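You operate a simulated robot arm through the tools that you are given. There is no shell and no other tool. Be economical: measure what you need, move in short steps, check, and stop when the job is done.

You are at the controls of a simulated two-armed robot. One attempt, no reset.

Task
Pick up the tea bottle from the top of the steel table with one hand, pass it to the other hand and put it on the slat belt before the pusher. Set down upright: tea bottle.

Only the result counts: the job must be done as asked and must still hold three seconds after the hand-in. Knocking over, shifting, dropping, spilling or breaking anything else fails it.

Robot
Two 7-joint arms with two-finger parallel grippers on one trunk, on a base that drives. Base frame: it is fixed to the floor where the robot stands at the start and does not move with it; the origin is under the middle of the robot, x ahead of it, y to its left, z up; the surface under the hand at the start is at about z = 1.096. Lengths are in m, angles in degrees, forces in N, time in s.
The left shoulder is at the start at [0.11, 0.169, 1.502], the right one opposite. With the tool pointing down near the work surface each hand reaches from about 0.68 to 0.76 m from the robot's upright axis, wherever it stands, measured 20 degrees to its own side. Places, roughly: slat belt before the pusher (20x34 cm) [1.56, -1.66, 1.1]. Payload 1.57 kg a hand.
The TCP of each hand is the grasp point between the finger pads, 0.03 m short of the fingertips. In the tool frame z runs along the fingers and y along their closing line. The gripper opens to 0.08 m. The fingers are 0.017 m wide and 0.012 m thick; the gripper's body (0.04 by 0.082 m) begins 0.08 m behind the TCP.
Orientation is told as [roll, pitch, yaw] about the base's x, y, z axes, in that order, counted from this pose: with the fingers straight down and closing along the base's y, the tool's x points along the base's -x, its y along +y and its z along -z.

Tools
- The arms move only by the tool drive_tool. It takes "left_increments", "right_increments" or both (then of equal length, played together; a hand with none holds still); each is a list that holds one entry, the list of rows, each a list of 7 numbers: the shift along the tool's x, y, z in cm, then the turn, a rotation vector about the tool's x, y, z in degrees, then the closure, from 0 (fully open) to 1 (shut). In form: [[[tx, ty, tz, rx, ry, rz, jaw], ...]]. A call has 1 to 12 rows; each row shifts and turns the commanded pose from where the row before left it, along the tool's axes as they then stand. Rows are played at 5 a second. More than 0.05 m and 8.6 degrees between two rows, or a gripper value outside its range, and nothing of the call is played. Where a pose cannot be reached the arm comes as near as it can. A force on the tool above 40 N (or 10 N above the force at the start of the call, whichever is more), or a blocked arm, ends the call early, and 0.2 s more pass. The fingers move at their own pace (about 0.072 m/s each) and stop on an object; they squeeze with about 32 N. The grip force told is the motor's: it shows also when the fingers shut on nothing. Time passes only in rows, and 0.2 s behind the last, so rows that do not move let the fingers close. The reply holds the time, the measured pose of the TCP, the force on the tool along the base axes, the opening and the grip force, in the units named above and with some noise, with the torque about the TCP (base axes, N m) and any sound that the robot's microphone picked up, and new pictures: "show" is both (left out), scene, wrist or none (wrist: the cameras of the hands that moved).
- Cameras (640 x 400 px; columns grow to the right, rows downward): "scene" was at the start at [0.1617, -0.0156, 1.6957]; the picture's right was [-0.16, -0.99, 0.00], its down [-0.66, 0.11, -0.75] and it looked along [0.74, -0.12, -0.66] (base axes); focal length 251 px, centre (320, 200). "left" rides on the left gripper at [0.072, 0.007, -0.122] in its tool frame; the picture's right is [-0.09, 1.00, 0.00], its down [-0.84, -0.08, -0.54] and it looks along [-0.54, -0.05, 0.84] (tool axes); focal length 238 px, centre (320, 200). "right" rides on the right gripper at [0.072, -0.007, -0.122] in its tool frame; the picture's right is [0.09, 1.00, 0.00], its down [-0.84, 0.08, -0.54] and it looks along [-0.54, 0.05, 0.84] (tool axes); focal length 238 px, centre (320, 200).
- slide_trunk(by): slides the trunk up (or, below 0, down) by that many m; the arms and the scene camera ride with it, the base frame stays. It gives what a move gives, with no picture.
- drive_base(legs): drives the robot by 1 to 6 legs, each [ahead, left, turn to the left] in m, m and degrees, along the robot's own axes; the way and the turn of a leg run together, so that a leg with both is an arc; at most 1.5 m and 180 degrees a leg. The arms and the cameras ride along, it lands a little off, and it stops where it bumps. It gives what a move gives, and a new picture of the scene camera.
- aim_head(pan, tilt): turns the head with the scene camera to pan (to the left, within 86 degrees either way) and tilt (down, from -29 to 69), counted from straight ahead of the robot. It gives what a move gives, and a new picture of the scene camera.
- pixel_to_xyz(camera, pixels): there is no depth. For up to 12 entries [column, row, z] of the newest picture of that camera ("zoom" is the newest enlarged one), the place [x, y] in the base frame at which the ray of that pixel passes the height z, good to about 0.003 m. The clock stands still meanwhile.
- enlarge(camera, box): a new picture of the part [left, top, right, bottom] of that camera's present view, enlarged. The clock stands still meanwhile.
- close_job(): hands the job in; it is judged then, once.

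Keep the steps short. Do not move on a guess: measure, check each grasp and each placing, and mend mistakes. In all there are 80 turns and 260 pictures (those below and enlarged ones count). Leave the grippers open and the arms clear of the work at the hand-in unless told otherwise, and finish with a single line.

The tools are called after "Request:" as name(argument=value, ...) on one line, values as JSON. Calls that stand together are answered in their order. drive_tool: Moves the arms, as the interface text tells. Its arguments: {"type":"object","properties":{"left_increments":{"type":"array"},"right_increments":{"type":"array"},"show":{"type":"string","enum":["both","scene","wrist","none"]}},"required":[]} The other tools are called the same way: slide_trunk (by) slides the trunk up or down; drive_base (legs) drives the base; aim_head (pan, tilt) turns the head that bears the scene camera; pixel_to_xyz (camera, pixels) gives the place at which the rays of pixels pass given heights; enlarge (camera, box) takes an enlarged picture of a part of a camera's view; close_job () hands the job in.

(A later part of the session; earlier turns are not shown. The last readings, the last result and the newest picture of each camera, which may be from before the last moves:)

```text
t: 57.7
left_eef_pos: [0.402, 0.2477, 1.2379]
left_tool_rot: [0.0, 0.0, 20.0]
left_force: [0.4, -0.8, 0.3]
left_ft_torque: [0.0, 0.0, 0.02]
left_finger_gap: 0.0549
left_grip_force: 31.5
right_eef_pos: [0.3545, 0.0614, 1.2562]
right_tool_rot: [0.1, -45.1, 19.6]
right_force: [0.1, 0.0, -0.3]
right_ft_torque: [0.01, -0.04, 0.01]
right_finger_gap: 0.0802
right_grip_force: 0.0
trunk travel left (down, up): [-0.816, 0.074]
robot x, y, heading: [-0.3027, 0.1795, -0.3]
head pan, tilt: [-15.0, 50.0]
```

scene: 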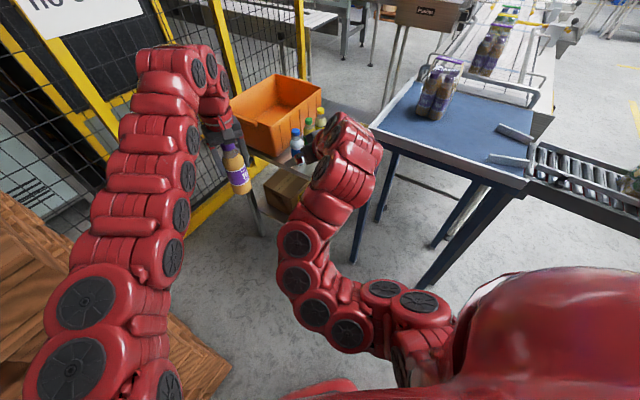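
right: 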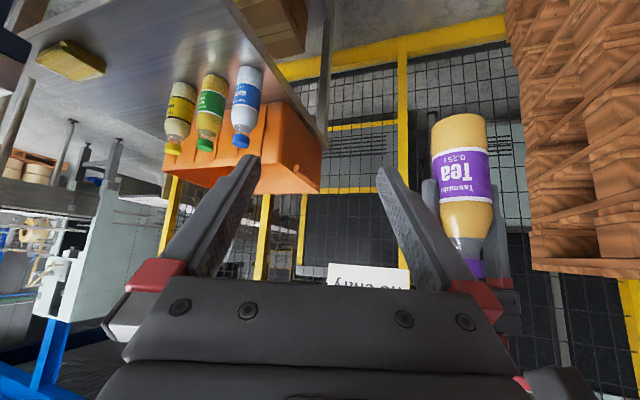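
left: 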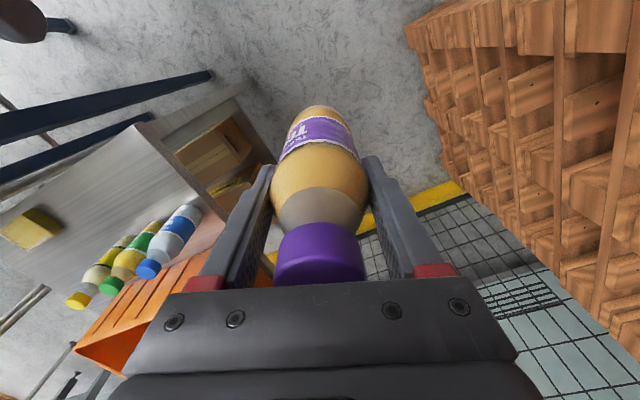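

The handover worked: the bottle hangs upright in the left hand, its base about 0.108 m below the left TCP. Next I'll look to the right to plan the way around to the belt.

Request:
aim_head(pan=-45, tilt=25)

Request:
aim_head(pan=-85, tilt=30)

```text
t: 58.6
left_eef_pos: [0.4004, 0.2488, 1.2364]
left_tool_rot: [0.0, 0.0, 19.8]
left_force: [-0.1, 0.0, -0.5]
left_ft_torque: [0.0, -0.01, 0.0]
left_finger_gap: 0.0549
left_grip_force: 31.9
right_eef_pos: [0.3525, 0.0628, 1.258]
right_tool_rot: [-0.1, -45.0, 19.7]
right_force: [0.0, -0.9, 0.3]
right_ft_torque: [-0.01, 0.02, 0.01]
right_finger_gap: 0.08
right_grip_force: 0.1
trunk travel left (down, up): [-0.816, 0.074]
robot x, y, heading: [-0.302, 0.1782, -0.0]
head pan, tilt: [-45.0, 25.0]
```

scene: 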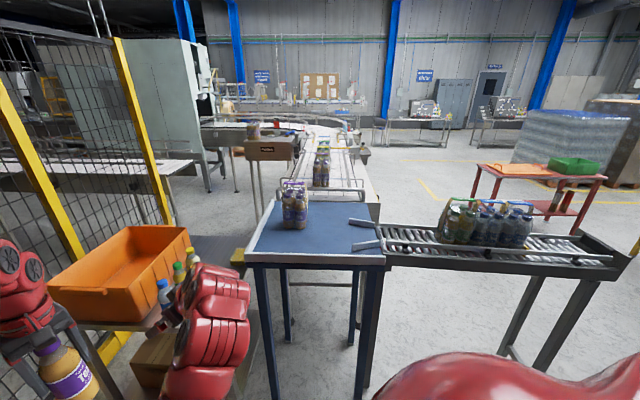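

```text
t: 59.7
left_eef_pos: [0.4005, 0.2478, 1.2379]
left_tool_rot: [-0.2, -0.1, 19.9]
left_force: [-0.5, 0.2, -0.8]
left_ft_torque: [0.03, -0.01, 0.0]
left_finger_gap: 0.0549
left_grip_force: 31.6
right_eef_pos: [0.353, 0.0628, 1.2564]
right_tool_rot: [-0.1, -45.1, 19.7]
right_force: [0.4, 0.5, 0.4]
right_ft_torque: [-0.01, -0.01, -0.01]
right_finger_gap: 0.0799
right_grip_force: 0.0
trunk travel left (down, up): [-0.816, 0.074]
robot x, y, heading: [-0.299, 0.1758, -0.2]
head pan, tilt: [-85.0, 30.0]
```

scene: 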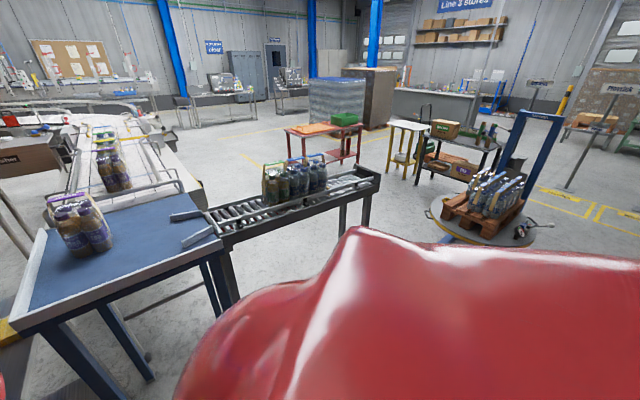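

The way around the roller conveyor's end looks open, passing between it and the platform with the pallet. I'll measure it.

Request:
pixel_to_xyz(camera="scene", pixels=[[380, 180, 1.05], [340, 167, 1.05], [345, 232, 0.0], [367, 225, 0.0], [428, 213, 0.0], [460, 243, 0.0], [303, 172, 0.0], [388, 172, 0.0], [220, 235, 1.1], [170, 193, 1.1], [425, 185, 0.0], [206, 208, 1.1]])

```text
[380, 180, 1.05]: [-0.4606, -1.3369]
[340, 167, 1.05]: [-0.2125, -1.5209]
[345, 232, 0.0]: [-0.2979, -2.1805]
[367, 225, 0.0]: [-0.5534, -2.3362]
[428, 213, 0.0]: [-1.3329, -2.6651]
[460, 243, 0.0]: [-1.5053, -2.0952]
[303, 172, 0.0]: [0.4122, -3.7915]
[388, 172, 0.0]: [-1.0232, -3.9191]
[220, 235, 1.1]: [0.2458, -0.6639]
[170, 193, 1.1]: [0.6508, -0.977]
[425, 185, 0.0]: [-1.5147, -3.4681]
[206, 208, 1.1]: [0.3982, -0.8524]
```

I'll turn right in place (everything within arm's radius is free) and look at the way ahead.

Request:
drive_base(legs=[[0, 0, -110]])

Request:
aim_head(pan=0, tilt=35)

```text
t: 64.7
left_eef_pos: [-0.4696, -0.5068, 1.2377]
left_tool_rot: [-0.1, 0.0, -89.7]
left_force: [-0.3, 0.8, 0.1]
left_ft_torque: [0.03, 0.03, 0.01]
left_finger_gap: 0.055
left_grip_force: 32.5
right_eef_pos: [-0.6272, -0.3988, 1.2565]
right_tool_rot: [0.0, -45.1, -90.0]
right_force: [0.3, -0.7, 0.1]
right_ft_torque: [-0.01, 0.01, -0.02]
right_finger_gap: 0.0802
right_grip_force: 0.0
trunk travel left (down, up): [-0.816, 0.074]
robot x, y, heading: [-0.3018, 0.1773, -109.9]
head pan, tilt: [-85.0, 30.0]
```

scene: 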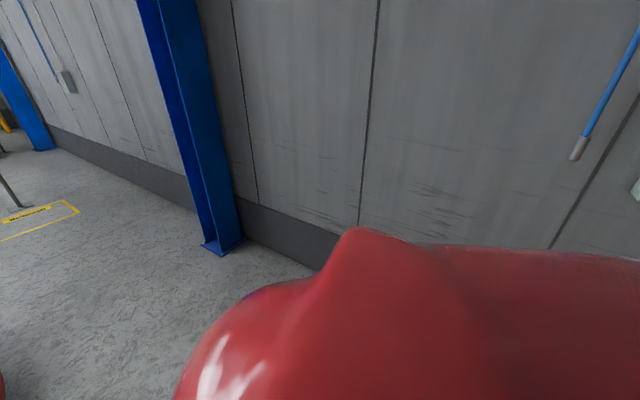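

```text
t: 66.3
left_eef_pos: [-0.4701, -0.5048, 1.2366]
left_tool_rot: [0.0, 0.0, -89.7]
left_force: [0.5, -0.1, 0.1]
left_ft_torque: [-0.03, 0.0, 0.01]
left_finger_gap: 0.0548
left_grip_force: 32.3
right_eef_pos: [-0.6284, -0.3984, 1.2568]
right_tool_rot: [0.0, -45.1, -90.0]
right_force: [-0.6, 0.7, -1.2]
right_ft_torque: [-0.01, -0.01, -0.01]
right_finger_gap: 0.0801
right_grip_force: 0.0
trunk travel left (down, up): [-0.816, 0.074]
robot x, y, heading: [-0.3011, 0.1771, -109.8]
head pan, tilt: [0.0, 35.0]
```

scene: 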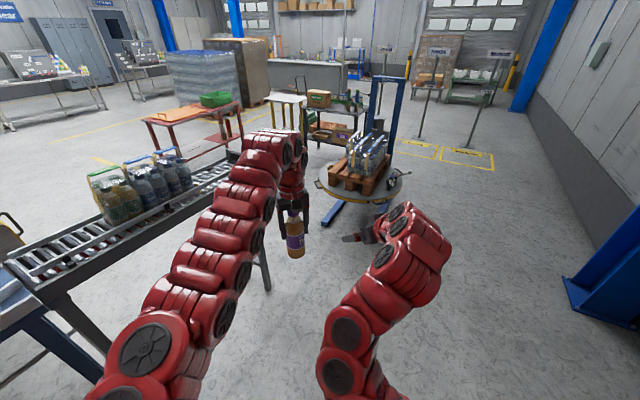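

Request:
pixel_to_xyz(camera="scene", pixels=[[268, 290, 0.0], [262, 235, 0.5], [326, 226, 0.0], [370, 205, 0.0], [400, 190, 0.0], [10, 265, 1.05], [230, 165, 1.05], [160, 168, 0.0], [245, 160, 0.0], [310, 165, 0.0], [565, 280, 0.0], [318, 180, 0.5]])

```text
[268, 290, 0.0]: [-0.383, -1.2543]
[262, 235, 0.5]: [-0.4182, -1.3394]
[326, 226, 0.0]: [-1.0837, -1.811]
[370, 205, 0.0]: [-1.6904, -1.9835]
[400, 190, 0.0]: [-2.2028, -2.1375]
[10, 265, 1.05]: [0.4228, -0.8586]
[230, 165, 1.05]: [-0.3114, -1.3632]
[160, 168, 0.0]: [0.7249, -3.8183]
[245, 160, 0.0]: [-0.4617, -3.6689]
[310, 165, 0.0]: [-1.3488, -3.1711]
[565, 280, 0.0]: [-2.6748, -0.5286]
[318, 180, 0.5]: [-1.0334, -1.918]
```

I'll look closer at the gap between the conveyor end and the truck.

Request:
enlarge(camera="scene", box=[220, 90, 480, 260])

Request:
aim_head(pan=15, tilt=55)

```text
2.35 times, centred on (350, 175) of scene
```

zoom: 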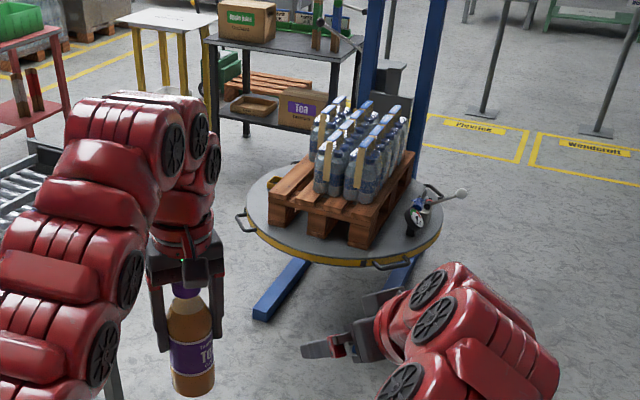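

```text
t: 67.1
left_eef_pos: [-0.4706, -0.5063, 1.2376]
left_tool_rot: [0.0, 0.1, -89.7]
left_force: [0.4, -0.2, -0.3]
left_ft_torque: [-0.02, 0.0, 0.02]
left_finger_gap: 0.0546
left_grip_force: 31.6
right_eef_pos: [-0.627, -0.3986, 1.2568]
right_tool_rot: [0.0, -45.1, -90.0]
right_force: [-0.4, 1.2, -0.1]
right_ft_torque: [0.0, 0.0, 0.03]
right_finger_gap: 0.0801
right_grip_force: 0.1
trunk travel left (down, up): [-0.816, 0.074]
robot x, y, heading: [-0.2983, 0.1784, -109.7]
head pan, tilt: [15.0, 55.0]
```

scene: 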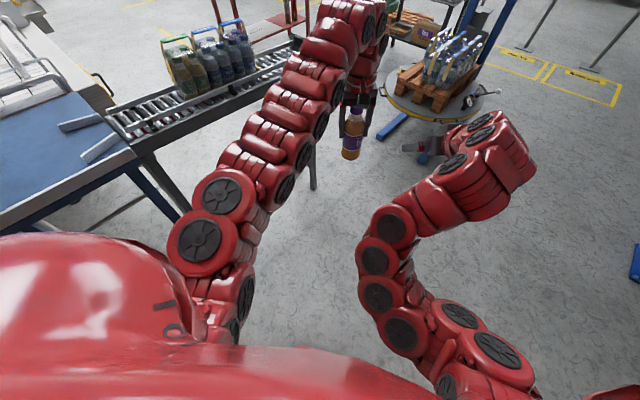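

Request:
pixel_to_xyz(camera="scene", pixels=[[314, 189, 0.0], [380, 140, 0.0], [388, 98, 0.4], [170, 218, 0.0], [300, 50, 1.05], [205, 100, 1.05], [430, 128, 0.4], [290, 62, 1.05]])

Request:
aim_head(pan=35, tilt=30)

```text
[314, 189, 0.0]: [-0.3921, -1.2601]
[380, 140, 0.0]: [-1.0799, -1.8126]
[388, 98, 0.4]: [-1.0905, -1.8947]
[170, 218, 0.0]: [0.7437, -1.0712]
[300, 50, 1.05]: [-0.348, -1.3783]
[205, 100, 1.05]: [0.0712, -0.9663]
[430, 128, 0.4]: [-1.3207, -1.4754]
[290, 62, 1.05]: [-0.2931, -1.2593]
```

```text
t: 68.0
left_eef_pos: [-0.4699, -0.5062, 1.2372]
left_tool_rot: [0.1, 0.1, -89.7]
left_force: [-0.3, -0.5, 0.3]
left_ft_torque: [-0.02, -0.02, 0.0]
left_finger_gap: 0.0548
left_grip_force: 32.3
right_eef_pos: [-0.6281, -0.3981, 1.2558]
right_tool_rot: [0.0, -45.1, -90.1]
right_force: [-0.4, 0.0, 0.7]
right_ft_torque: [-0.02, -0.02, 0.0]
right_finger_gap: 0.0801
right_grip_force: 0.0
trunk travel left (down, up): [-0.816, 0.074]
robot x, y, heading: [-0.3017, 0.1806, -109.6]
head pan, tilt: [35.0, 30.0]
```

scene: 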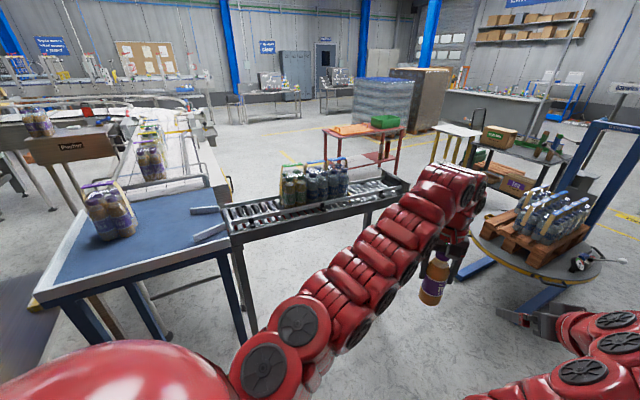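

Request:
pixel_to_xyz(camera="scene", pixels=[[409, 184, 1.05], [385, 171, 1.05], [409, 184, 1.0], [457, 281, 0.0], [478, 225, 0.45], [235, 240, 1.05], [212, 205, 1.05], [370, 225, 0.5], [400, 160, 0.0], [230, 185, 0.0]])

Request:
enlarge(camera="scene", box=[190, 140, 430, 260])

```text
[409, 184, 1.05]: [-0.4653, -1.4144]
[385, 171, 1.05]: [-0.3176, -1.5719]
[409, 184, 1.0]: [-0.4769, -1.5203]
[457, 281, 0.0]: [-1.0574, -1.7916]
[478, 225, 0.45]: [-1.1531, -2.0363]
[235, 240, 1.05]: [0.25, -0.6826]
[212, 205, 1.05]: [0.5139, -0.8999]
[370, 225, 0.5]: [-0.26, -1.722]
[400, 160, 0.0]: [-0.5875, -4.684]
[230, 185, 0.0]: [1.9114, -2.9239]
```

```text
2.67 times, centred on (310, 200) of scene
```

zoom: 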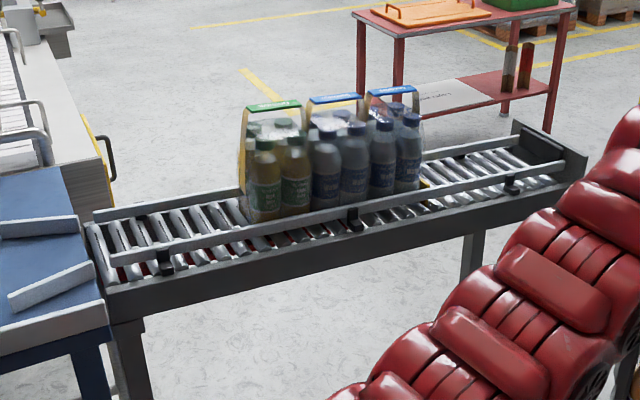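

The floor gap is about 0.86 m between the conveyor leg (-0.39, -1.26) and the fork tip (-1.06, -1.80). I'll drive to (-1.05, -1.05), then turn left to heading -60° so I face the gap.

Request:
drive_base(legs=[[1.41, -0.29, 0], [0, 0, 50]])

Request:
aim_head(pan=15, tilt=60)

```text
t: 77.4
left_eef_pos: [-0.647, -1.6337, 1.2382]
left_tool_rot: [0.1, 0.0, -40.7]
left_force: [0.0, -0.4, 0.4]
left_ft_torque: [0.0, 0.0, -0.04]
left_finger_gap: 0.0547
left_grip_force: 31.9
right_eef_pos: [-0.8328, -1.6819, 1.2569]
right_tool_rot: [0.0, -45.0, -40.9]
right_force: [-0.1, -0.5, 0.3]
right_ft_torque: [0.01, 0.0, 0.0]
right_finger_gap: 0.08
right_grip_force: 0.0
trunk travel left (down, up): [-0.816, 0.074]
robot x, y, heading: [-1.0517, -1.0539, -60.8]
head pan, tilt: [35.0, 30.0]
```

scene: 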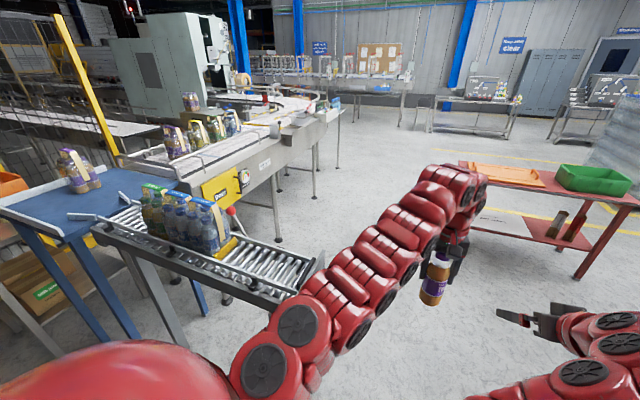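

```text
t: 78.4
left_eef_pos: [-0.648, -1.6322, 1.2377]
left_tool_rot: [0.0, 0.0, -40.7]
left_force: [0.1, 0.0, 0.7]
left_ft_torque: [0.02, -0.03, -0.01]
left_finger_gap: 0.0545
left_grip_force: 31.7
right_eef_pos: [-0.8332, -1.6814, 1.2575]
right_tool_rot: [0.0, -45.0, -40.8]
right_force: [-0.5, 0.4, -0.8]
right_ft_torque: [-0.01, 0.0, 0.01]
right_finger_gap: 0.0802
right_grip_force: 0.0
trunk travel left (down, up): [-0.816, 0.074]
robot x, y, heading: [-1.0534, -1.0557, -60.5]
head pan, tilt: [15.0, 60.0]
```

scene: 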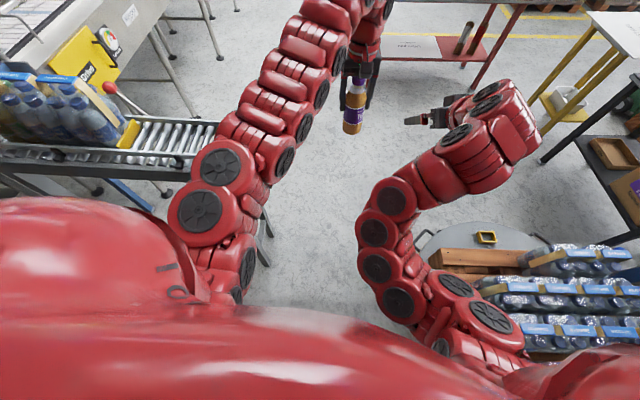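

Request:
pixel_to_xyz(camera="scene", pixels=[[413, 245, 0.45], [413, 245, 0.2], [430, 228, 0.45], [270, 232, 0.0], [222, 128, 1.05], [185, 165, 1.05], [478, 88, 0.0], [545, 160, 0.0]])

Request:
enlarge(camera="scene", box=[220, 140, 500, 310])

```text
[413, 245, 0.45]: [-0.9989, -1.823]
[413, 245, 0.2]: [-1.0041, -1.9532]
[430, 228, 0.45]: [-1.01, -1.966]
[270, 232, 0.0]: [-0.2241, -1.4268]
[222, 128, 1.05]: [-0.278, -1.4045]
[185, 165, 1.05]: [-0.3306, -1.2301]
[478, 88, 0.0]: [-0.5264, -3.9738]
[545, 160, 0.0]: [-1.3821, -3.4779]
```

```text
2.29 times, centred on (360, 225) of scene
```

zoom: 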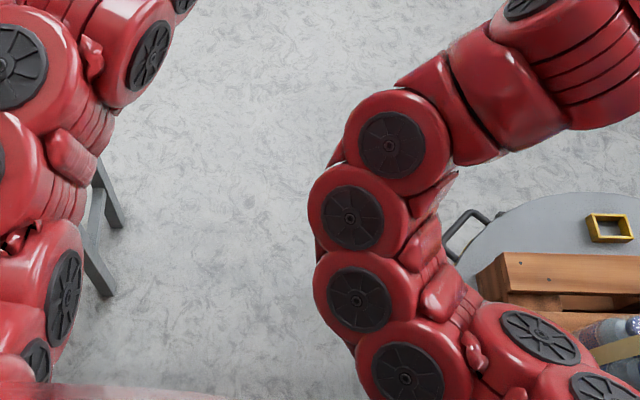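

The way straight ahead runs through the middle of the gap. I'll drive 0.63 ahead and check for contact.

Request:
drive_base(legs=[[0.63, 0.01, 0]])

```text
t: 81.9
left_eef_pos: [-0.3432, -2.1818, 1.237]
left_tool_rot: [-0.1, 0.0, -41.3]
left_force: [-0.1, 0.8, -3.7]
left_ft_torque: [-0.03, -0.01, 0.04]
left_finger_gap: 0.0548
left_grip_force: 31.5
right_eef_pos: [-0.5284, -2.2282, 1.257]
right_tool_rot: [0.0, -45.2, -41.7]
right_force: [0.2, 0.1, 0.3]
right_ft_torque: [-0.03, -0.02, -0.01]
right_finger_gap: 0.0799
right_grip_force: 0.1
trunk travel left (down, up): [-0.816, 0.074]
robot x, y, heading: [-0.7427, -1.6023, -61.6]
head pan, tilt: [15.0, 60.0]
```

scene: 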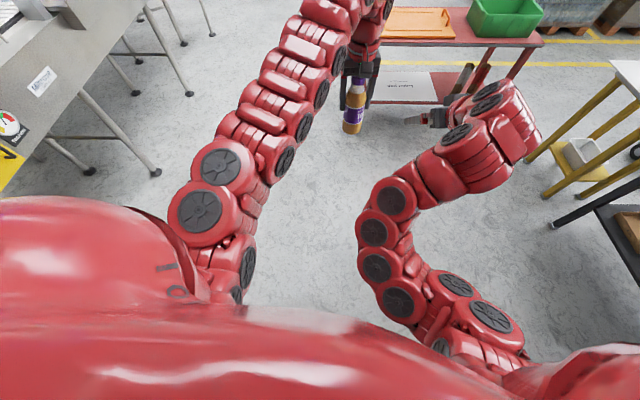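

Through without contact. I'll go ahead 0.5 m and turn left to face along +x, then look towards the belt.

Request:
drive_base(legs=[[0.5, 0, 0], [0, 0, 65]])

Request:
aim_head(pan=15, tilt=22)

```text
t: 87.6
left_eef_pos: [0.1948, -1.9376, 1.2374]
left_tool_rot: [0.0, 0.0, 22.3]
left_force: [-0.3, 1.0, -2.7]
left_ft_torque: [0.02, 0.02, 0.0]
left_finger_gap: 0.0544
left_grip_force: 31.6
right_eef_pos: [0.1528, -2.1241, 1.2562]
right_tool_rot: [0.0, -45.1, 22.0]
right_force: [0.0, 0.4, -0.2]
right_ft_torque: [0.01, 0.01, 0.02]
right_finger_gap: 0.0799
right_grip_force: 0.0
trunk travel left (down, up): [-0.816, 0.074]
robot x, y, heading: [-0.5038, -2.0351, 2.2]
head pan, tilt: [15.0, 60.0]
```

scene: 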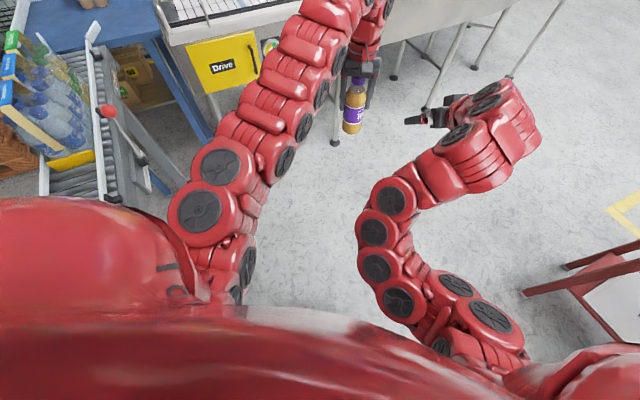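

```text
t: 88.6
left_eef_pos: [0.1927, -1.938, 1.2377]
left_tool_rot: [0.0, 0.1, 22.3]
left_force: [0.6, 0.4, -2.9]
left_ft_torque: [0.0, 0.0, -0.02]
left_finger_gap: 0.0547
left_grip_force: 32.1
right_eef_pos: [0.1533, -2.1256, 1.2572]
right_tool_rot: [0.0, -45.1, 22.1]
right_force: [-0.1, 0.2, 0.0]
right_ft_torque: [-0.04, -0.02, 0.02]
right_finger_gap: 0.0799
right_grip_force: 0.1
trunk travel left (down, up): [-0.816, 0.074]
robot x, y, heading: [-0.5023, -2.0365, 2.2]
head pan, tilt: [15.0, 22.0]
```

scene: 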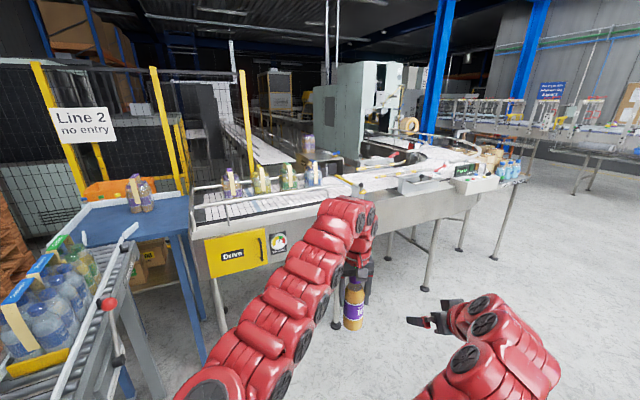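

I have a clear view of the belt now, so I'll enlarge it.

Request:
enlarge(camera="scene", box=[200, 120, 400, 245])

Request:
enlarge(camera="scene", box=[340, 120, 540, 245])

Request:
pixel_to_xyz(camera="scene", pixels=[[240, 196, 1.1], [264, 194, 1.1], [290, 190, 1.1], [313, 186, 1.1], [350, 182, 1.1], [372, 178, 1.1], [340, 200, 1.1], [400, 190, 1.1], [360, 170, 1.1], [205, 225, 1.1], [330, 175, 1.1]])

```text
3.20 times, centred on (300, 182) of scene
```

zoom: 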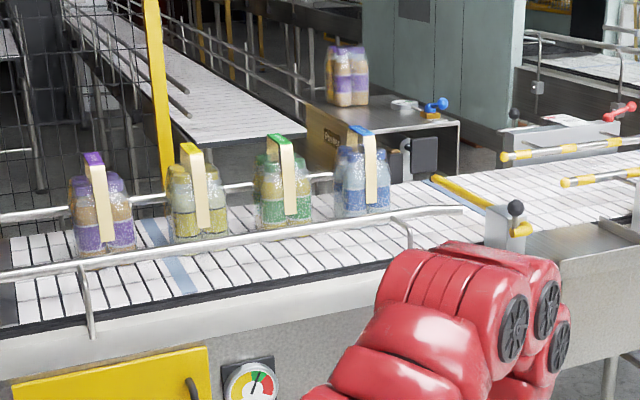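

```text
3.20 times, centred on (440, 182) of scene
```

zoom: 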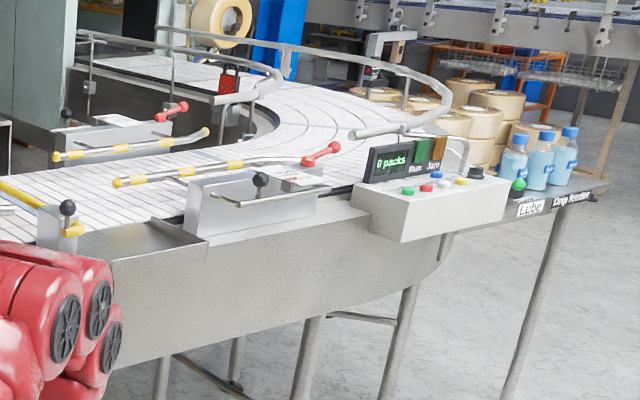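

```text
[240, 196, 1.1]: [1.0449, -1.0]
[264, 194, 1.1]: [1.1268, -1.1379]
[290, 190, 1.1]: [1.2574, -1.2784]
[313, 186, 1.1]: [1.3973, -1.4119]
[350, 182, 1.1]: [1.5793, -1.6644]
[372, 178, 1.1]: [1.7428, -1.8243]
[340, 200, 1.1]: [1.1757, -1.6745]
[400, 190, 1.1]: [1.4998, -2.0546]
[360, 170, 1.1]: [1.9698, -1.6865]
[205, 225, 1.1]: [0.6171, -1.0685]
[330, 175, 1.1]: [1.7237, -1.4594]
```

The packs end at about (1.40, -1.41). The target (1.56, -1.66) is the free stretch just past the blue pack, near a diagonal yellow bar. I'll triangulate the bar and the pusher plate.

Request:
pixel_to_xyz(camera="scene", pixels=[[363, 191, 1.1], [363, 191, 1.15], [363, 191, 1.2], [335, 175, 1.1], [335, 175, 1.15], [335, 175, 1.2], [348, 182, 1.2], [330, 168, 1.2]])

Request:
enlarge(camera="scene", box=[295, 140, 395, 205])

```text
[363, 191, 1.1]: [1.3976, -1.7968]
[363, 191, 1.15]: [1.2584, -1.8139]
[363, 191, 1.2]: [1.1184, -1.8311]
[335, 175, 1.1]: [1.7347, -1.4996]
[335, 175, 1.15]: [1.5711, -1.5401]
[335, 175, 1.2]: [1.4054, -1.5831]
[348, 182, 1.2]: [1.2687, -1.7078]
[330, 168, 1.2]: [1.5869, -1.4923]
```

```text
6.15 times, centred on (345, 172) of scene
```

zoom: 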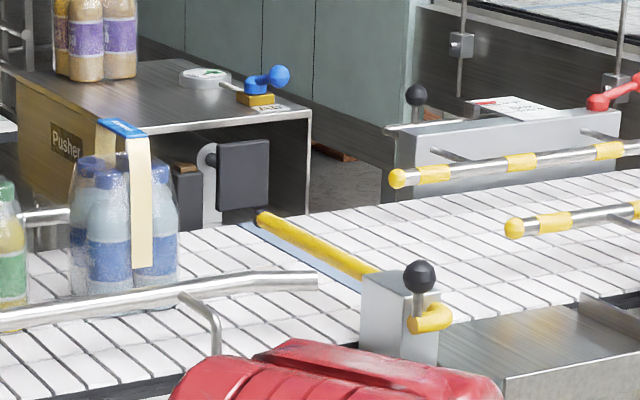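

The target zone lies on the belt between the blue pack and the yellow stop bar, in front of the black pusher plate. Before closing in, I'll move the right arm aside and up, and raise the trunk so the bottle clears the side rail.

Request:
drive_tool(right_increments=[[[-2.8, 0, -2.8, 0, 0, 0, 0], [-2.8, 0, -2.8, 0, 0, 0, 0], [-2.8, 0, -2.8, 0, 0, 0, 0], [0.97, -3.76, -0.97, 0, 0, 0, 0], [0.97, -3.76, -0.97, 0, 0, 0, 0], [0.97, -3.76, -0.97, 0, 0, 0, 0], [0.97, -3.76, -0.97, 0, 0, 0, 0], [0.97, -3.76, -0.97, 0, 0, 0, 0], [0.97, -3.76, -0.97, 0, 0, 0, 0]]], show="none")

Request:
slide_trunk(by=0.07)

Request:
drive_base(legs=[[0.95, -0.13, 0], [0, 0, 22.8]])

Request:
aim_head(pan=10, tilt=35)

```text
t: 90.6
left_eef_pos: [0.1939, -1.9407, 1.2369]
left_tool_rot: [0.1, 0.0, 22.3]
left_force: [-0.4, -0.1, -3.5]
left_ft_torque: [0.05, -0.04, -0.02]
left_finger_gap: 0.0544
left_grip_force: 31.9
right_eef_pos: [0.2207, -2.3125, 1.2899]
right_tool_rot: [0.2, -45.3, 22.0]
right_force: [1.1, -0.3, 0.5]
right_ft_torque: [-0.01, -0.02, 0.0]
right_finger_gap: 0.08
right_grip_force: 0.0
right hand out of reach, approached as far as the arm can: row 1, 2, 3, 4, 5, 6
trunk travel left (down, up): [-0.816, 0.074]
robot x, y, heading: [-0.5025, -2.0378, 2.2]
head pan, tilt: [15.0, 22.0]
```

```text
t: 91.7
left_eef_pos: [0.1939, -1.9385, 1.3071]
left_tool_rot: [-0.1, 0.0, 22.3]
left_force: [-0.1, -0.4, -2.5]
left_ft_torque: [-0.01, 0.0, 0.0]
left_finger_gap: 0.0545
left_grip_force: 32.1
right_eef_pos: [0.2222, -2.3109, 1.3603]
right_tool_rot: [-0.1, -45.1, 21.9]
right_force: [0.2, -0.4, -0.5]
right_ft_torque: [-0.01, 0.03, 0.03]
right_finger_gap: 0.08
right_grip_force: 0.1
trunk travel left (down, up): [-0.886, 0.004]
robot x, y, heading: [-0.5031, -2.0369, 2.8]
head pan, tilt: [15.0, 22.0]
```

```text
t: 98.0
left_eef_pos: [1.0763, -1.7862, 1.3071]
left_tool_rot: [0.0, 0.0, 44.1]
left_force: [0.4, 0.0, -2.8]
left_ft_torque: [0.01, 0.02, 0.0]
left_finger_gap: 0.0543
left_grip_force: 32.0
right_eef_pos: [1.24, -2.123, 1.361]
right_tool_rot: [0.0, -45.2, 43.8]
right_force: [-0.5, -0.1, 0.3]
right_ft_torque: [0.0, -0.03, -0.01]
right_finger_gap: 0.0801
right_grip_force: 0.2
trunk travel left (down, up): [-0.886, 0.004]
robot x, y, heading: [0.4647, -2.1413, 24.0]
head pan, tilt: [15.0, 22.0]
```

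scene: 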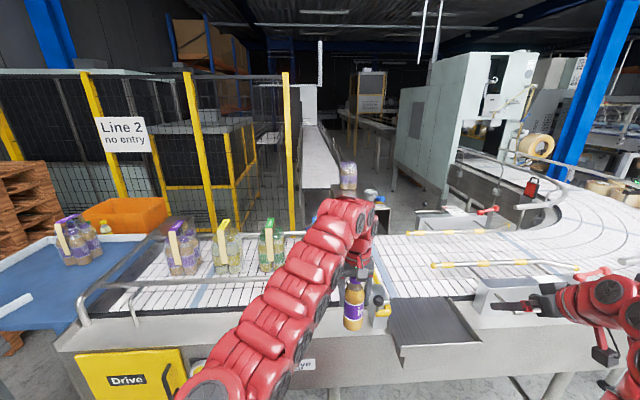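

```text
t: 98.7
left_eef_pos: [1.0763, -1.7851, 1.3068]
left_tool_rot: [-0.1, 0.0, 44.1]
left_force: [-0.2, 0.8, -2.8]
left_ft_torque: [0.01, 0.02, 0.0]
left_finger_gap: 0.0545
left_grip_force: 31.7
right_eef_pos: [1.2406, -2.1221, 1.361]
right_tool_rot: [-0.1, -45.0, 43.9]
right_force: [-0.3, -0.6, 0.1]
right_ft_torque: [0.01, -0.01, 0.01]
right_finger_gap: 0.0799
right_grip_force: 0.1
trunk travel left (down, up): [-0.886, 0.004]
robot x, y, heading: [0.4706, -2.1359, 23.9]
head pan, tilt: [10.0, 35.0]
```

scene: 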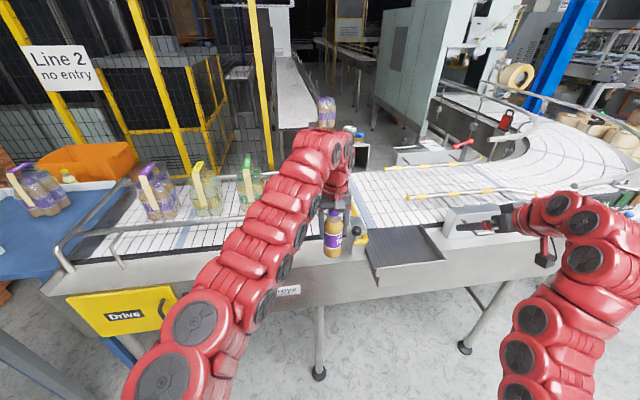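

I'll lift and level the right hand so it stays well above the machine, and use the left wrist camera to see the belt.

Request:
drive_tool(right_increments=[[[-3, 0, -3, 0, -6, 0, 0], [-3, 0, -3, 0, -6, 0, 0], [-3, 0, -3, 0, -6, 0, 0], [-3, 0, -3, 0, -6, 0, 0], [-3, 0, -3, 0, -6, 0, 0]]], left_increments=[[[0, 0, 0, 0, 0, 0, 1], [0, 0, 0, 0, 0, 0, 1], [0, 0, 0, 0, 0, 0, 1], [0, 0, 0, 0, 0, 0, 1], [0, 0, 0, 0, 0, 0, 1]]], show="both")

Request:
enlarge(camera="scene", box=[240, 120, 480, 280])

```text
t: 99.9
left_eef_pos: [1.0751, -1.7873, 1.3077]
left_tool_rot: [0.1, 0.0, 44.1]
left_force: [-0.6, -0.8, -2.8]
left_ft_torque: [0.01, -0.04, -0.03]
left_finger_gap: 0.0544
left_grip_force: 32.0
right_eef_pos: [1.2073, -2.1552, 1.5655]
right_tool_rot: [0.0, -75.3, 43.9]
right_force: [0.5, -0.4, 0.5]
right_ft_torque: [0.01, 0.0, 0.02]
right_finger_gap: 0.08
right_grip_force: 0.1
trunk travel left (down, up): [-0.886, 0.004]
robot x, y, heading: [0.4677, -2.1377, 23.9]
head pan, tilt: [10.0, 35.0]
```

scene: 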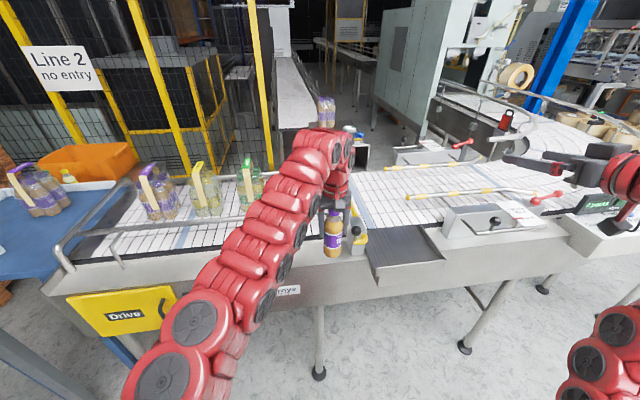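
right: 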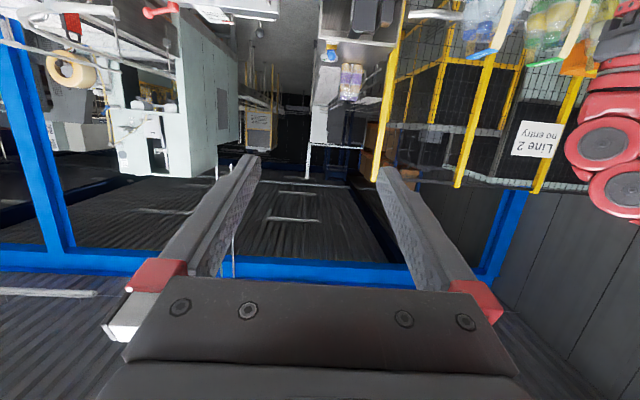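
left: 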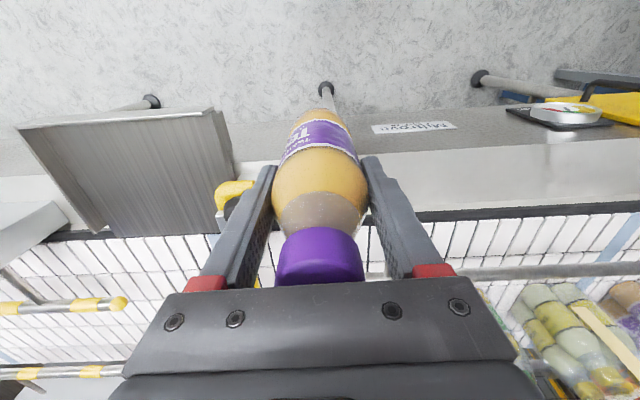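

```text
2.50 times, centred on (360, 200) of scene
```

zoom: 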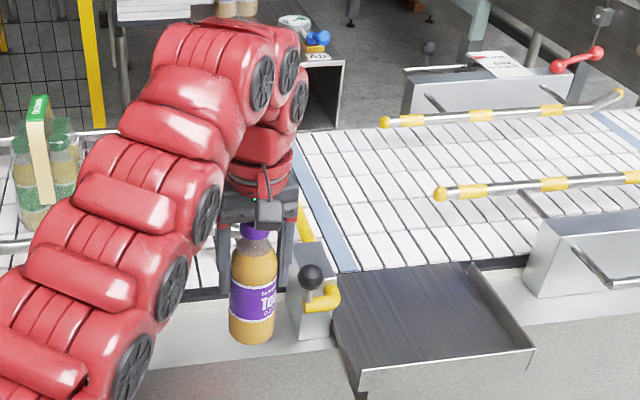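

The blue line on the belt lies just past the yellow bar. It's on the belt surface, so I can measure it directly.

Request:
pixel_to_xyz(camera="scene", pixels=[[356, 184, 1.1], [372, 225, 1.1], [346, 276, 1.1], [352, 296, 1.1], [366, 225, 1.1], [253, 205, 1.1], [357, 243, 1.22], [304, 218, 1.1]])

Request:
pixel_to_xyz(camera="left", pixels=[[120, 303, 1.1], [225, 205, 1.15], [230, 185, 1.2], [470, 210, 1.1], [620, 225, 1.1], [480, 272, 1.18], [625, 270, 1.18], [110, 235, 1.1]])

```text
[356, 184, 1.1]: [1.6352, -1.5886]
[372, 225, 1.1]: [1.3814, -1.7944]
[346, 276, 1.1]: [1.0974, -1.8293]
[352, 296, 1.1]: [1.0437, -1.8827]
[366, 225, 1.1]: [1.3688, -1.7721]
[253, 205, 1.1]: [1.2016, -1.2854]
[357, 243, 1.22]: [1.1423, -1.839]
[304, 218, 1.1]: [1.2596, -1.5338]
```

```text
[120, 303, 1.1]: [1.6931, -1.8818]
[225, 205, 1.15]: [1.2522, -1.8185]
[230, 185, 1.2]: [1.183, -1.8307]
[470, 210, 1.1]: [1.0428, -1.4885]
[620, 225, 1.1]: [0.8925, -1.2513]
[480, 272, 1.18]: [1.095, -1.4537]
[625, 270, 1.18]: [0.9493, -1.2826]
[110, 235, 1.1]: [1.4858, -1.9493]
```

The bar sits at about z 1.19 and u≈2.12, upstream of the blue line. The target (1.56, -1.66) is on the blue line, right in front of the pusher plate and opposite the tray. I'll measure the tray and block so the base stays clear.

Request:
pixel_to_xyz(camera="scene", pixels=[[374, 276, 1.05], [444, 260, 1.05], [424, 225, 1.08], [364, 234, 1.1], [320, 378, 0.0], [465, 348, 0.0], [300, 300, 1.0], [100, 290, 1.0]])

Request:
aim_head(pan=0, tilt=65)

```text
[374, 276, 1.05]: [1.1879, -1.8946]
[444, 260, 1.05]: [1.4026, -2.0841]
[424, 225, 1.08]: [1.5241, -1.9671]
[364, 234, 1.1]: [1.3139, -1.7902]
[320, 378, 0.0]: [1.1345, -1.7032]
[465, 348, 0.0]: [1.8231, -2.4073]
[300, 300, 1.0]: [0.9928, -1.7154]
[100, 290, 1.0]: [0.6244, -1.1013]
```

```text
t: 100.9
left_eef_pos: [1.0766, -1.7855, 1.3074]
left_tool_rot: [-0.1, 0.1, 44.1]
left_force: [-0.1, -0.2, -2.4]
left_ft_torque: [0.0, 0.0, 0.0]
left_finger_gap: 0.0543
left_grip_force: 32.4
right_eef_pos: [1.2087, -2.1545, 1.5667]
right_tool_rot: [-0.1, -75.1, 43.9]
right_force: [-0.4, -0.1, 0.6]
right_ft_torque: [-0.01, 0.01, -0.02]
right_finger_gap: 0.0798
right_grip_force: 0.2
trunk travel left (down, up): [-0.886, 0.004]
robot x, y, heading: [0.4682, -2.1393, 24.3]
head pan, tilt: [0.0, 65.0]
```

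scene: 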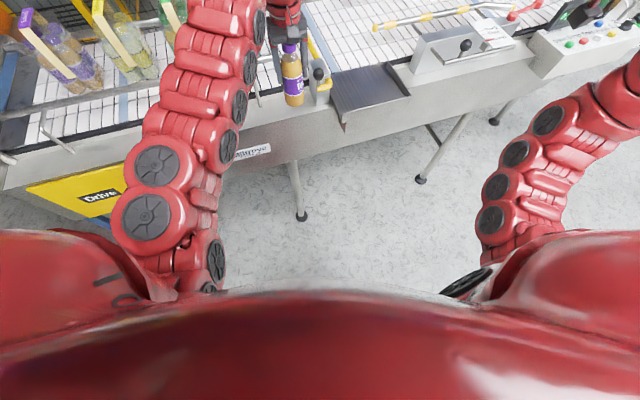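

The panel and tray edge are at about n2 = -0.53. I'll approach from the tray side, heading about 40°. First I'll check the space to the robot's right (the red table).

Request:
aim_head(pan=-70, tilt=45)

```text
t: 102.3
left_eef_pos: [1.0773, -1.7862, 1.307]
left_tool_rot: [0.0, 0.0, 44.1]
left_force: [0.6, 0.2, -2.2]
left_ft_torque: [0.0, -0.01, -0.05]
left_finger_gap: 0.0541
left_grip_force: 31.6
right_eef_pos: [1.2079, -2.1553, 1.5656]
right_tool_rot: [0.0, -75.1, 44.0]
right_force: [-0.5, 0.0, 0.6]
right_ft_torque: [-0.01, 0.0, 0.02]
right_finger_gap: 0.0801
right_grip_force: 0.1
trunk travel left (down, up): [-0.886, 0.004]
robot x, y, heading: [0.4655, -2.1369, 24.2]
head pan, tilt: [-70.0, 45.0]
```

scene: 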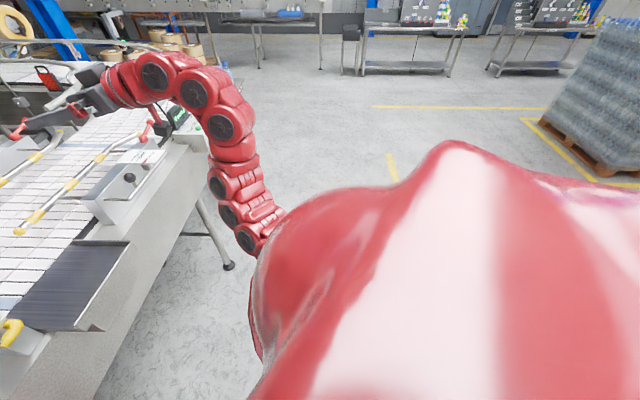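

It's open there. I'll back off slightly, slide around the knob post to the tray side, and turn to a heading of about 40°.

Request:
drive_base(legs=[[-0.12, 0, 0], [0.264, -0.425, 0], [0, 0, 15.8]])

Request:
aim_head(pan=8, tilt=45)

```text
t: 107.0
left_eef_pos: [1.2611, -1.9643, 1.306]
left_tool_rot: [0.0, -0.1, 60.6]
left_force: [0.4, -0.4, -2.5]
left_ft_torque: [0.0, -0.02, -0.01]
left_finger_gap: 0.0545
left_grip_force: 32.1
right_eef_pos: [1.4922, -2.2832, 1.5656]
right_tool_rot: [0.0, -75.1, 60.0]
right_force: [-1.4, -0.5, -0.6]
right_ft_torque: [0.01, -0.01, -0.01]
right_finger_gap: 0.0799
right_grip_force: 0.0
trunk travel left (down, up): [-0.886, 0.004]
robot x, y, heading: [0.7759, -2.4709, 40.6]
head pan, tilt: [-70.0, 45.0]
```

scene: 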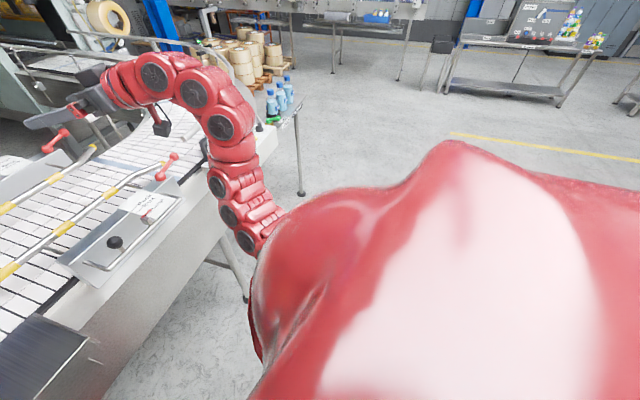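

```text
t: 108.5
left_eef_pos: [1.2611, -1.9645, 1.3066]
left_tool_rot: [0.0, -0.1, 60.5]
left_force: [0.3, -1.0, -2.6]
left_ft_torque: [0.0, 0.03, 0.0]
left_finger_gap: 0.0544
left_grip_force: 31.8
right_eef_pos: [1.4912, -2.2816, 1.565]
right_tool_rot: [-0.1, -75.1, 60.3]
right_force: [-0.3, 0.4, 0.0]
right_ft_torque: [0.01, -0.05, 0.04]
right_finger_gap: 0.0798
right_grip_force: 0.0
trunk travel left (down, up): [-0.886, 0.004]
robot x, y, heading: [0.7765, -2.4744, 40.4]
head pan, tilt: [8.0, 45.0]
```

scene: 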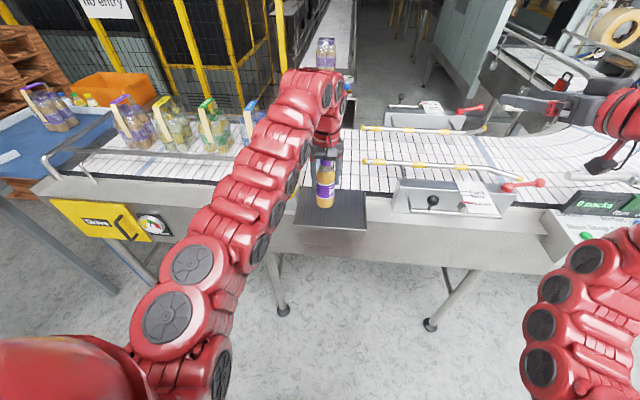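

The bottle is above the tray. I'll look closely at the landing area with both cameras.

Request:
enlarge(camera="scene", box=[230, 60, 430, 220])

Request:
enlarge(camera="left", box=[0, 0, 640, 400])

Request:
enlarge(camera="right", box=[0, 0, 640, 400])

```text
2.50 times, centred on (330, 140) of scene
```

zoom: 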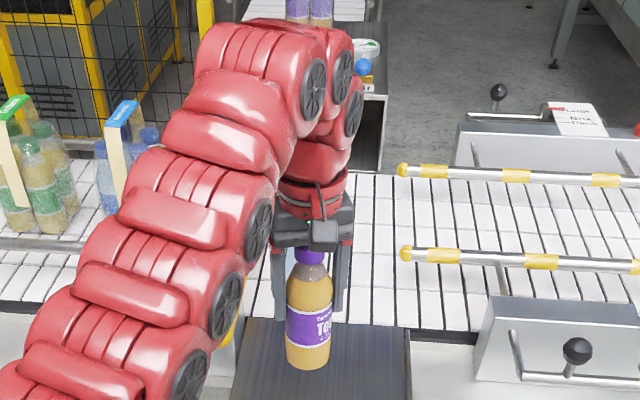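

```text
1.00 times, centred on (320, 200) of left (not enlarged: the box is as wide or as high as the picture)
```

zoom: 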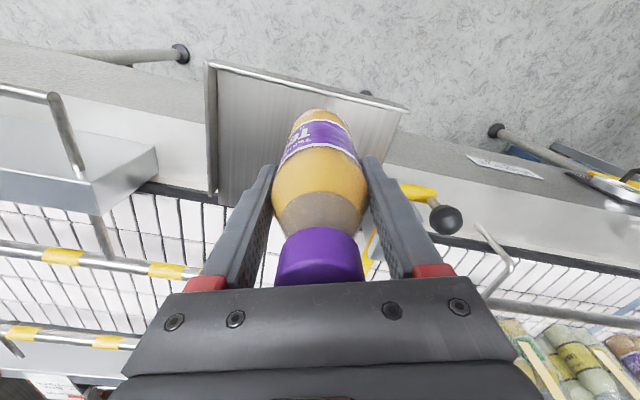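

```text
1.00 times, centred on (320, 200) of right (not enlarged: the box is as wide or as high as the picture)
```

zoom: 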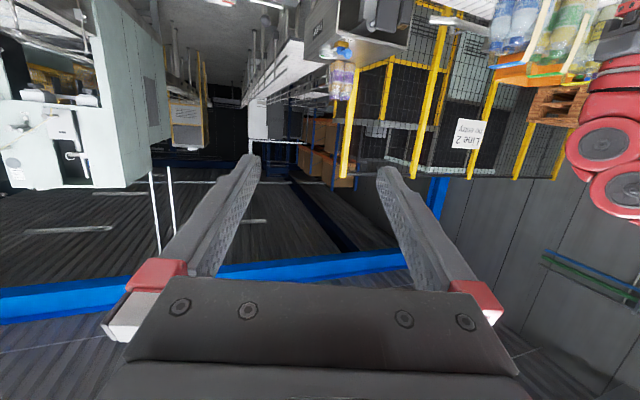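

The tray lies between the block with the knob and the lever panel, and the bottle is in line with it. I'll check where the guide rail ends are, then drive in 0.33 m.

Request:
pixel_to_xyz(camera="scene", pixels=[[362, 161, 1.15], [362, 128, 1.15], [362, 161, 1.2], [352, 205, 1.08], [300, 205, 1.15]])

Request:
drive_base(legs=[[0.33, 0.034, 0]])

Request:
enlarge(camera="left", box=[0, 0, 640, 400])

```text
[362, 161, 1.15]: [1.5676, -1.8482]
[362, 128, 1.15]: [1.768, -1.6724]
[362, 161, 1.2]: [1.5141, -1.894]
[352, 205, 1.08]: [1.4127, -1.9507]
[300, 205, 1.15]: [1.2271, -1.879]
```

```text
t: 110.7
left_eef_pos: [1.4832, -1.7318, 1.3078]
left_tool_rot: [-0.1, -0.1, 60.4]
left_force: [0.5, -0.1, -3.3]
left_ft_torque: [-0.01, -0.01, 0.0]
left_finger_gap: 0.0547
left_grip_force: 31.4
right_eef_pos: [1.712, -2.049, 1.5659]
right_tool_rot: [-0.2, -75.2, 60.3]
right_force: [0.3, -0.7, 1.0]
right_ft_torque: [0.02, 0.01, 0.0]
right_finger_gap: 0.0801
right_grip_force: 0.0
trunk travel left (down, up): [-0.886, 0.004]
robot x, y, heading: [0.9923, -2.2378, 40.1]
head pan, tilt: [8.0, 45.0]
```

scene: 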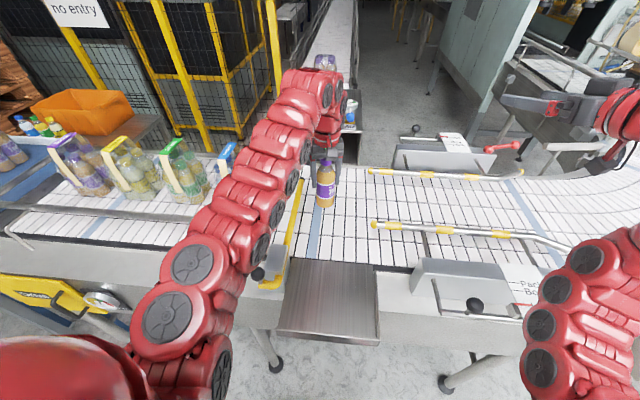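

```text
1.00 times, centred on (320, 200) of left (not enlarged: the box is as wide or as high as the picture)
```

zoom: 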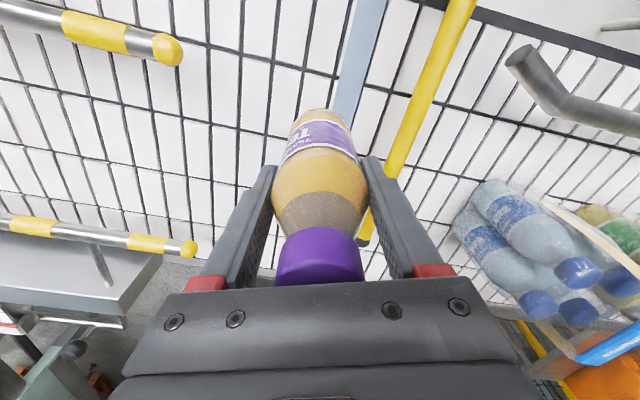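

The bottle is over the belt in front of the pusher. The yellow bar is close to the upstream finger, so I'll measure the gap.

Request:
pixel_to_xyz(camera="left", pixels=[[405, 130, 1.19], [405, 130, 1.17], [440, 30, 1.19], [440, 30, 1.17], [350, 90, 1.1], [366, 20, 1.1], [180, 50, 1.17], [195, 248, 1.17]])

Request:
pixel_to_xyz(camera="scene", pixels=[[290, 235, 1.19], [290, 235, 1.17], [303, 185, 1.19], [303, 185, 1.17], [312, 235, 1.1], [316, 215, 1.1], [374, 225, 1.17], [370, 171, 1.17]])

Request:
enlarge(camera="scene", box=[250, 120, 410, 300])

```text
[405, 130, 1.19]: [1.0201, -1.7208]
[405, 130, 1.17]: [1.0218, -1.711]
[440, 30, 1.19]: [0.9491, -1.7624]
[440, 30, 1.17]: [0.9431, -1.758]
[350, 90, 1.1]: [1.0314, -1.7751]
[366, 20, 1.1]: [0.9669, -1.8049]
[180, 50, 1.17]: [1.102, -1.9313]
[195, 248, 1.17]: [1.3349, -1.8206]
```

```text
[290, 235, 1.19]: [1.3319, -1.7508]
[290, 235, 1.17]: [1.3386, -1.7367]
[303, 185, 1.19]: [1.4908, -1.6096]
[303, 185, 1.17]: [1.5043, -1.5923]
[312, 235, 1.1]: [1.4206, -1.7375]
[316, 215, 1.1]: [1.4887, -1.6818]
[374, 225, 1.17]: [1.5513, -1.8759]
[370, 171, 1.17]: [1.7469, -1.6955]
```

```text
2.22 times, centred on (330, 210) of scene
```

zoom: 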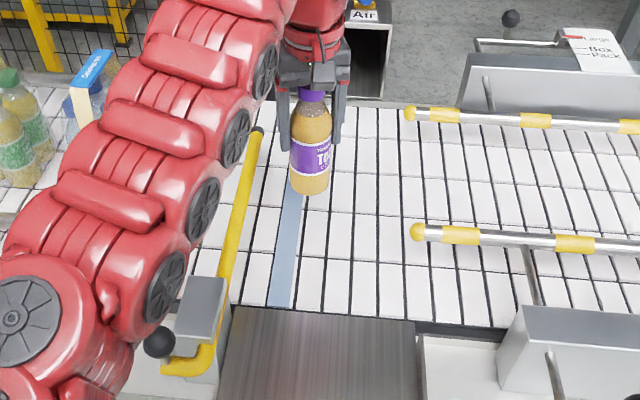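

The bar is at u≈2.18 and the bottle at u≈2.27, so there's enough room. I'll drive 7 cm further in (1 cm to the right) to bring the bottle to about (1.545, -1.695).

Request:
drive_base(legs=[[0.071, -0.012, 0]])

Request:
enlarge(camera="scene", box=[250, 100, 410, 280])

```text
t: 111.7
left_eef_pos: [1.5389, -1.6965, 1.3107]
left_tool_rot: [-0.2, -0.2, 60.6]
left_force: [-1.0, -0.9, -2.3]
left_ft_torque: [0.02, -0.06, 0.04]
left_finger_gap: 0.0542
left_grip_force: 31.8
right_eef_pos: [1.7681, -2.0155, 1.5691]
right_tool_rot: [-0.7, -75.4, 60.9]
right_force: [0.0, 0.1, 0.4]
right_ft_torque: [0.0, 0.01, -0.04]
right_finger_gap: 0.0799
right_grip_force: 0.0
trunk travel left (down, up): [-0.886, 0.004]
robot x, y, heading: [1.0589, -2.2026, 40.4]
head pan, tilt: [8.0, 45.0]
```

scene: 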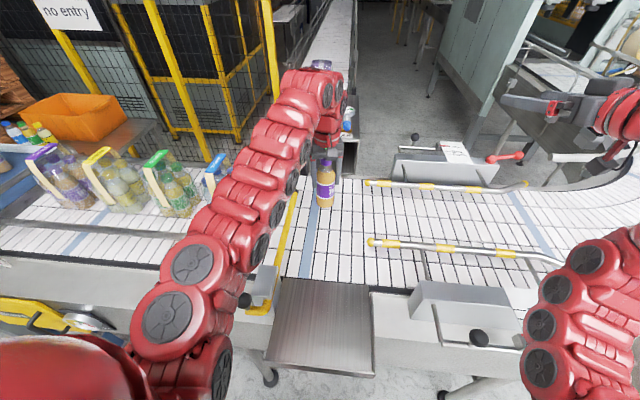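

```text
2.22 times, centred on (330, 190) of scene
```

zoom: 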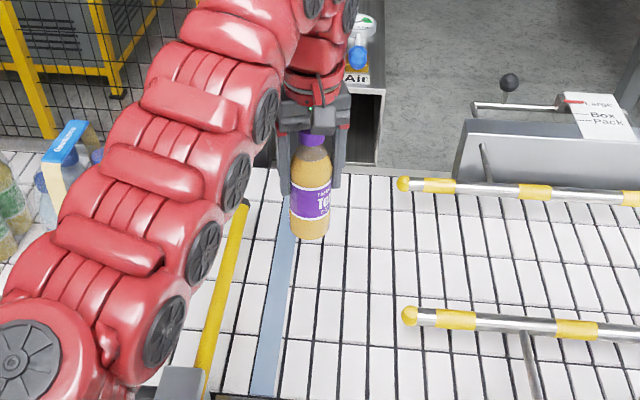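

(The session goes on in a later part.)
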